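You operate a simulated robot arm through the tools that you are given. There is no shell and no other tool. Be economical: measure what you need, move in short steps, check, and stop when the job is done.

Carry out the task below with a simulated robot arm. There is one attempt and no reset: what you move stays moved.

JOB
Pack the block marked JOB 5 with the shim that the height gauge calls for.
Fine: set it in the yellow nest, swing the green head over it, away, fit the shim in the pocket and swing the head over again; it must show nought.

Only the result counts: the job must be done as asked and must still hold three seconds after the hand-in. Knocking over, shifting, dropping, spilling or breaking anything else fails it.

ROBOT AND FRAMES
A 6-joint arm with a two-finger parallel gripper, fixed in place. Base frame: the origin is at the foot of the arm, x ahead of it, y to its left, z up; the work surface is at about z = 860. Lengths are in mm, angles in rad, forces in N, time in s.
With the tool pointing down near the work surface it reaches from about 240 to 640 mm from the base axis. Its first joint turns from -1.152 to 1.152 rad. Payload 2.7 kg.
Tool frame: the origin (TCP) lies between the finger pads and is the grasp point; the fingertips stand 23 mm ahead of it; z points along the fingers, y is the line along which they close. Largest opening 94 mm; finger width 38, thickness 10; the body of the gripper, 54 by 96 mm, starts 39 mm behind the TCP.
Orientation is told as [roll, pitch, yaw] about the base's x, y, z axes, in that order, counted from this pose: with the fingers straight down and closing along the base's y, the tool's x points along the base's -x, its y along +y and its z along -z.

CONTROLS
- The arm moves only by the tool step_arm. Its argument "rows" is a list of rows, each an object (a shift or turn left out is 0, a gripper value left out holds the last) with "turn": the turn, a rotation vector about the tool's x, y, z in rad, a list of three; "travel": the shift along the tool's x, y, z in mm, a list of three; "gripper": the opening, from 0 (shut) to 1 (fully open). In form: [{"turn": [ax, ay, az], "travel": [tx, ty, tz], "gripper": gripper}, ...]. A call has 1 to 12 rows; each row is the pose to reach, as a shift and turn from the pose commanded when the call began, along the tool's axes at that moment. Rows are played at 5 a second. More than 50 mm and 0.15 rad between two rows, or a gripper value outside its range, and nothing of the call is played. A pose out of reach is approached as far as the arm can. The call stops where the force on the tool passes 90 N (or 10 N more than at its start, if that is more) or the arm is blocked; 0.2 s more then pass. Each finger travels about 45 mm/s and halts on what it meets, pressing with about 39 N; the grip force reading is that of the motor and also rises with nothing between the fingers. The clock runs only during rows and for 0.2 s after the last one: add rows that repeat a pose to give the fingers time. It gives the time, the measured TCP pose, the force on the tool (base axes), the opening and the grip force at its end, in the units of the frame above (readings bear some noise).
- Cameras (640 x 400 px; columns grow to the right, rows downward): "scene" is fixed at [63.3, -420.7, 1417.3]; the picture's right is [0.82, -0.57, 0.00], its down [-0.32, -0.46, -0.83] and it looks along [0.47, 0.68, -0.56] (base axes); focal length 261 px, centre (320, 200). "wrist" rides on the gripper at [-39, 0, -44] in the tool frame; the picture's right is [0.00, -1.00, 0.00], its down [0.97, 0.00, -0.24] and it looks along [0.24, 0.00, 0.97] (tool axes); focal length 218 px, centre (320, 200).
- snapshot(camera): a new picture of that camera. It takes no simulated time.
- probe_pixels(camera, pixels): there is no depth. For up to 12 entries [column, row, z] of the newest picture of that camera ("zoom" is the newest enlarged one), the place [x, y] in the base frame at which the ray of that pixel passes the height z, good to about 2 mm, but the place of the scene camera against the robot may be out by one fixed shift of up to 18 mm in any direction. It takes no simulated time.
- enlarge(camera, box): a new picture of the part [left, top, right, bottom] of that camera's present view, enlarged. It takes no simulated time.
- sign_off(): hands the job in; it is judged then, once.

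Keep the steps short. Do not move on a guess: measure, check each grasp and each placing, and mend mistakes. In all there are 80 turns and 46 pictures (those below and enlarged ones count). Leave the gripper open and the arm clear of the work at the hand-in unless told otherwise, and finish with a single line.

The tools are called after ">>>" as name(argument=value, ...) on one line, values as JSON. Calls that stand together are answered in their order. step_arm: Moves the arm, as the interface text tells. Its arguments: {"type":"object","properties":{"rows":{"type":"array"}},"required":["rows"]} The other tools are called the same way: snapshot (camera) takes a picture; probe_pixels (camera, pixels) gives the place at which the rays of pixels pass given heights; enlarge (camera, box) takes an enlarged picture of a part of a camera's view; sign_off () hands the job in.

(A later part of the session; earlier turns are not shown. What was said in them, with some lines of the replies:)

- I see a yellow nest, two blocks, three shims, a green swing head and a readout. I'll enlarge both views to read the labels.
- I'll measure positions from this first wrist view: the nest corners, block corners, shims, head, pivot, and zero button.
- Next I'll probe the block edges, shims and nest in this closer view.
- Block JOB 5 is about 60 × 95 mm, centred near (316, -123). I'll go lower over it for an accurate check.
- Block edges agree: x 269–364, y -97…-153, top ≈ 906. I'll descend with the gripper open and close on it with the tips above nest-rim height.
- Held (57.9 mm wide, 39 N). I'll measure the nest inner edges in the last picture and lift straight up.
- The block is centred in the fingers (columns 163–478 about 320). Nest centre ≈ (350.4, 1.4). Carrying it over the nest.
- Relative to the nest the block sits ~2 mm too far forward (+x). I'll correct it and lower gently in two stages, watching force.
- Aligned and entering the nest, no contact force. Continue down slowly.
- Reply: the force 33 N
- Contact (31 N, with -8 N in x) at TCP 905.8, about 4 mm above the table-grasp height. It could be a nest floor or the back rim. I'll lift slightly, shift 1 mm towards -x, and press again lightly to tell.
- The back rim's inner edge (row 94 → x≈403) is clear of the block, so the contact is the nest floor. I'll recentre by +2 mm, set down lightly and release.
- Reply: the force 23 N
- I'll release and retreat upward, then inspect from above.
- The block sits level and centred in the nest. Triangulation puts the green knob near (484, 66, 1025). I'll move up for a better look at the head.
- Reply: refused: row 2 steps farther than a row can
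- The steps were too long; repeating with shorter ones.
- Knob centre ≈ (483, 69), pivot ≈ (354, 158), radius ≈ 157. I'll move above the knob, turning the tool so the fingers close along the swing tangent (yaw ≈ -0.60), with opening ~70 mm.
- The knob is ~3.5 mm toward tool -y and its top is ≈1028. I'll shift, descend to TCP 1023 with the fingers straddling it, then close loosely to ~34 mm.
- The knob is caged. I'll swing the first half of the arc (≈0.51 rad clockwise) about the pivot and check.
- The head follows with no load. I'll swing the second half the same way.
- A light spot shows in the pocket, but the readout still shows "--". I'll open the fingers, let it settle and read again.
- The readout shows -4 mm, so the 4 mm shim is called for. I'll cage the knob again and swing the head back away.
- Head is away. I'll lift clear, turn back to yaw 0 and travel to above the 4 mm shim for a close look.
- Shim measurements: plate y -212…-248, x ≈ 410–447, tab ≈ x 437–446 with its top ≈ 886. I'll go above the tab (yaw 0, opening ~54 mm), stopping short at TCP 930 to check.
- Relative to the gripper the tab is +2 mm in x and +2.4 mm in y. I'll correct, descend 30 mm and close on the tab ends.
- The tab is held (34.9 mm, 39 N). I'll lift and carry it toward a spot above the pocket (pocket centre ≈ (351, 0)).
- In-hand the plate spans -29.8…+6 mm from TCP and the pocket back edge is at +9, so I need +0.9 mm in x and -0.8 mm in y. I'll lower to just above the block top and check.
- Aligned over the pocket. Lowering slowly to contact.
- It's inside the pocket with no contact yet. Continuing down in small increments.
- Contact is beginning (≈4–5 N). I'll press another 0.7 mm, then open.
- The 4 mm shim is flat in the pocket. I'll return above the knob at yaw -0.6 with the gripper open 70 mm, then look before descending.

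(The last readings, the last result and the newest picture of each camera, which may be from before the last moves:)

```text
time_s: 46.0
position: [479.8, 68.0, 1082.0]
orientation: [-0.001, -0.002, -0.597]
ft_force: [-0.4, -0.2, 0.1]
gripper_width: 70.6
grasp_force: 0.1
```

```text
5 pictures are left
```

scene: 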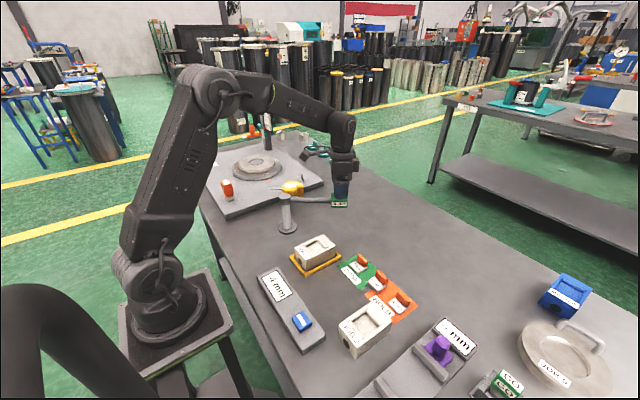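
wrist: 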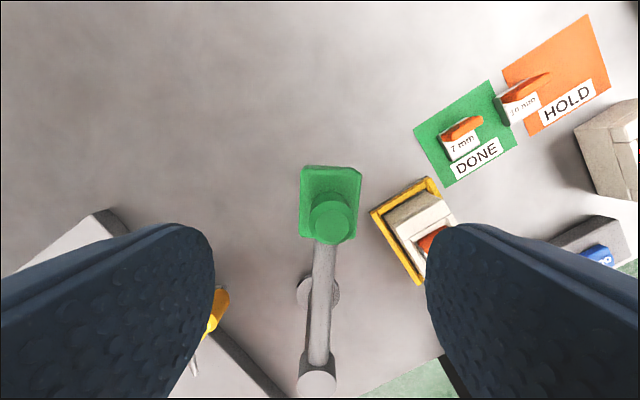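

The knob (331, 225) is ~5 mm toward tool -y. I'll shift and align, descend to TCP 1024 and cage it.

>>> step_arm(rows=[{"turn": [0, 0, 0.05], "travel": [0, -5, 0]}, {"turn": [0, 0, 0.05], "travel": [0, -5, 25]}, {"turn": [0, 0, 0.05], "travel": [0, -5, 45]}, {"turn": [0, 0, 0.05], "travel": [0, -5, 58]}, {"turn": [0, 0, 0.05], "travel": [0, -5, 58], "gripper": 0.36}, {"turn": [0, 0, 0.05], "travel": [0, -5, 58]}, {"turn": [0, 0, 0.05], "travel": [0, -5, 58]}, {"turn": [0, 0, 0.05], "travel": [0, -5, 58]}])

>>> step_arm(rows=[{"turn": [0, 0, 0.064], "travel": [0.3, -10, 0]}, {"turn": [0, 0, 0.1275], "travel": [1.3, -20, 0]}, {"turn": [0, 0, 0.191], "travel": [2.9, -29.8, 0]}, {"turn": [0, 0, 0.255], "travel": [5.1, -39.6, 0]}, {"turn": [0, 0, 0.319], "travel": [7.9, -49.2, 0]}, {"turn": [0, 0, 0.3825], "travel": [11.3, -58.6, 0]}, {"turn": [0, 0, 0.446], "travel": [15.4, -67.7, 0]}, {"turn": [0, 0, 0.51], "travel": [20, -76.6, 0]}])

```text
time_s: 47.8
position: [478.7, 66.0, 1025.9]
orientation: [0.0, 0.0, -0.645]
ft_force: [-0.1, -0.4, 0.1]
gripper_width: 33.8
grasp_force: 0.0
```

```text
time_s: 49.6
position: [414.7, 16.3, 1026.6]
orientation: [-0.001, 0.001, -1.156]
ft_force: [0.0, -0.2, 0.0]
gripper_width: 34.1
grasp_force: 0.9
```

No load. I'll finish the swing to the same end pose as before (φ ≈ 0.46), then open the fingers.

>>> step_arm(rows=[{"turn": [0, 0, 0.064], "travel": [0.3, -10, 0]}, {"turn": [0, 0, 0.1275], "travel": [1.3, -20, 0]}, {"turn": [0, 0, 0.191], "travel": [2.9, -29.8, 0]}, {"turn": [0, 0, 0.255], "travel": [5.1, -39.6, 0]}, {"turn": [0, 0, 0.319], "travel": [7.9, -49.2, 0]}, {"turn": [0, 0, 0.3825], "travel": [11.3, -58.6, 0]}, {"turn": [0, 0, 0.46], "travel": [16.2, -69.7, 0]}, {"turn": [0, 0, 0.46], "travel": [16.2, -69.7, 0]}, {"turn": [0, 0, 0.46], "travel": [16.2, -69.7, 0], "gripper": 0.65}, {"turn": [0, 0, 0.46], "travel": [16.2, -69.7, 0]}, {"turn": [0, 0, 0.46], "travel": [16.2, -69.7, 0]}, {"turn": [0, 0, 0.46], "travel": [16.2, -69.7, 0]}])

>>> enlarge(camera="scene", box=[245, 180, 375, 310])

```text
time_s: 52.2
position: [346.8, 2.5, 1025.7]
orientation: [0.001, 0.001, -1.616]
ft_force: [-0.1, -0.5, 0.7]
gripper_width: 60.8
grasp_force: 0.1
```

```text
3.08 times, centred on (310, 245) of scene
```

zoom: 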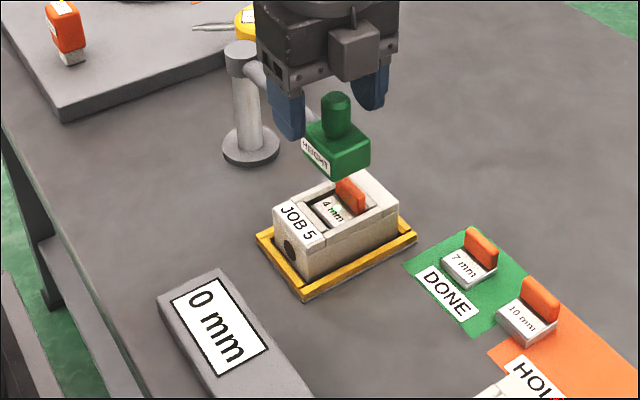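

The gauge shows 0 mm. I'll raise the open gripper straight up, clear of the knob, leaving the head over the block.

>>> step_arm(rows=[{"travel": [0, 0, -25], "gripper": 0.65}, {"travel": [0, 0, -60]}, {"travel": [0, 0, -100]}, {"travel": [0, 0, -140]}, {"travel": [0, 0, -140], "gripper": 1}, {"travel": [0, 0, -140]}, {"travel": [0, 0, -140]}, {"travel": [0, 0, -140]}, {"travel": [0, 0, -140]}])

>>> snapshot(camera="scene")

>>> enlarge(camera="scene", box=[245, 180, 375, 310])

```text
time_s: 54.2
position: [345.7, 3.8, 1168.3]
orientation: [0.001, 0.001, -1.615]
ft_force: [-0.1, -0.1, 0.1]
gripper_width: 94.1
grasp_force: 0.0
```

```text
3 pictures are left
```

scene: 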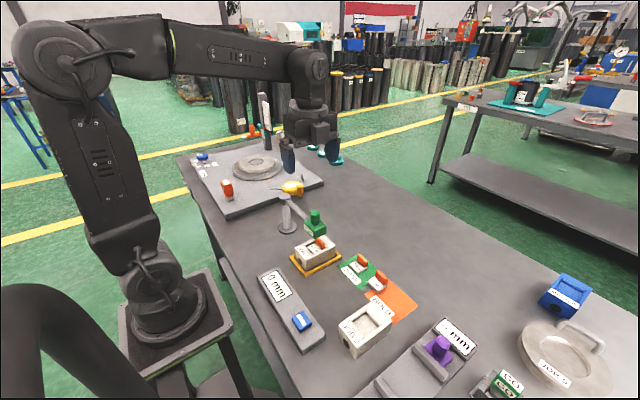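

```text
3.08 times, centred on (310, 245) of scene
```

zoom: 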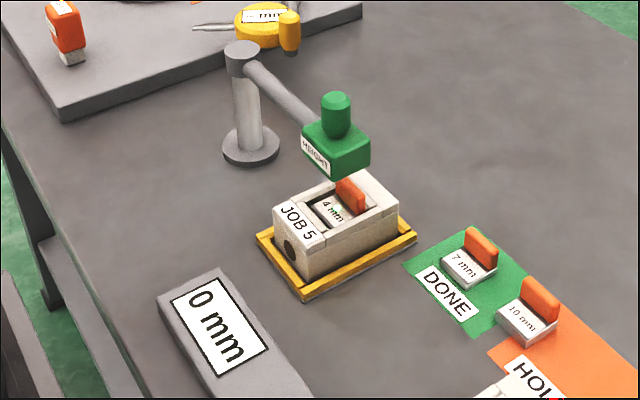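

The readout holds 0 mm, the arm is clear, the gripper is open, and nothing else has been disturbed. Handing in.

>>> sign_off()

```text
The job is handed in.
```

JOB 5 is in the yellow nest with the 4 mm shim in its pocket (the gauge first read -4 mm); with the green head back over it the gauge shows 0 mm, and the job is handed in.
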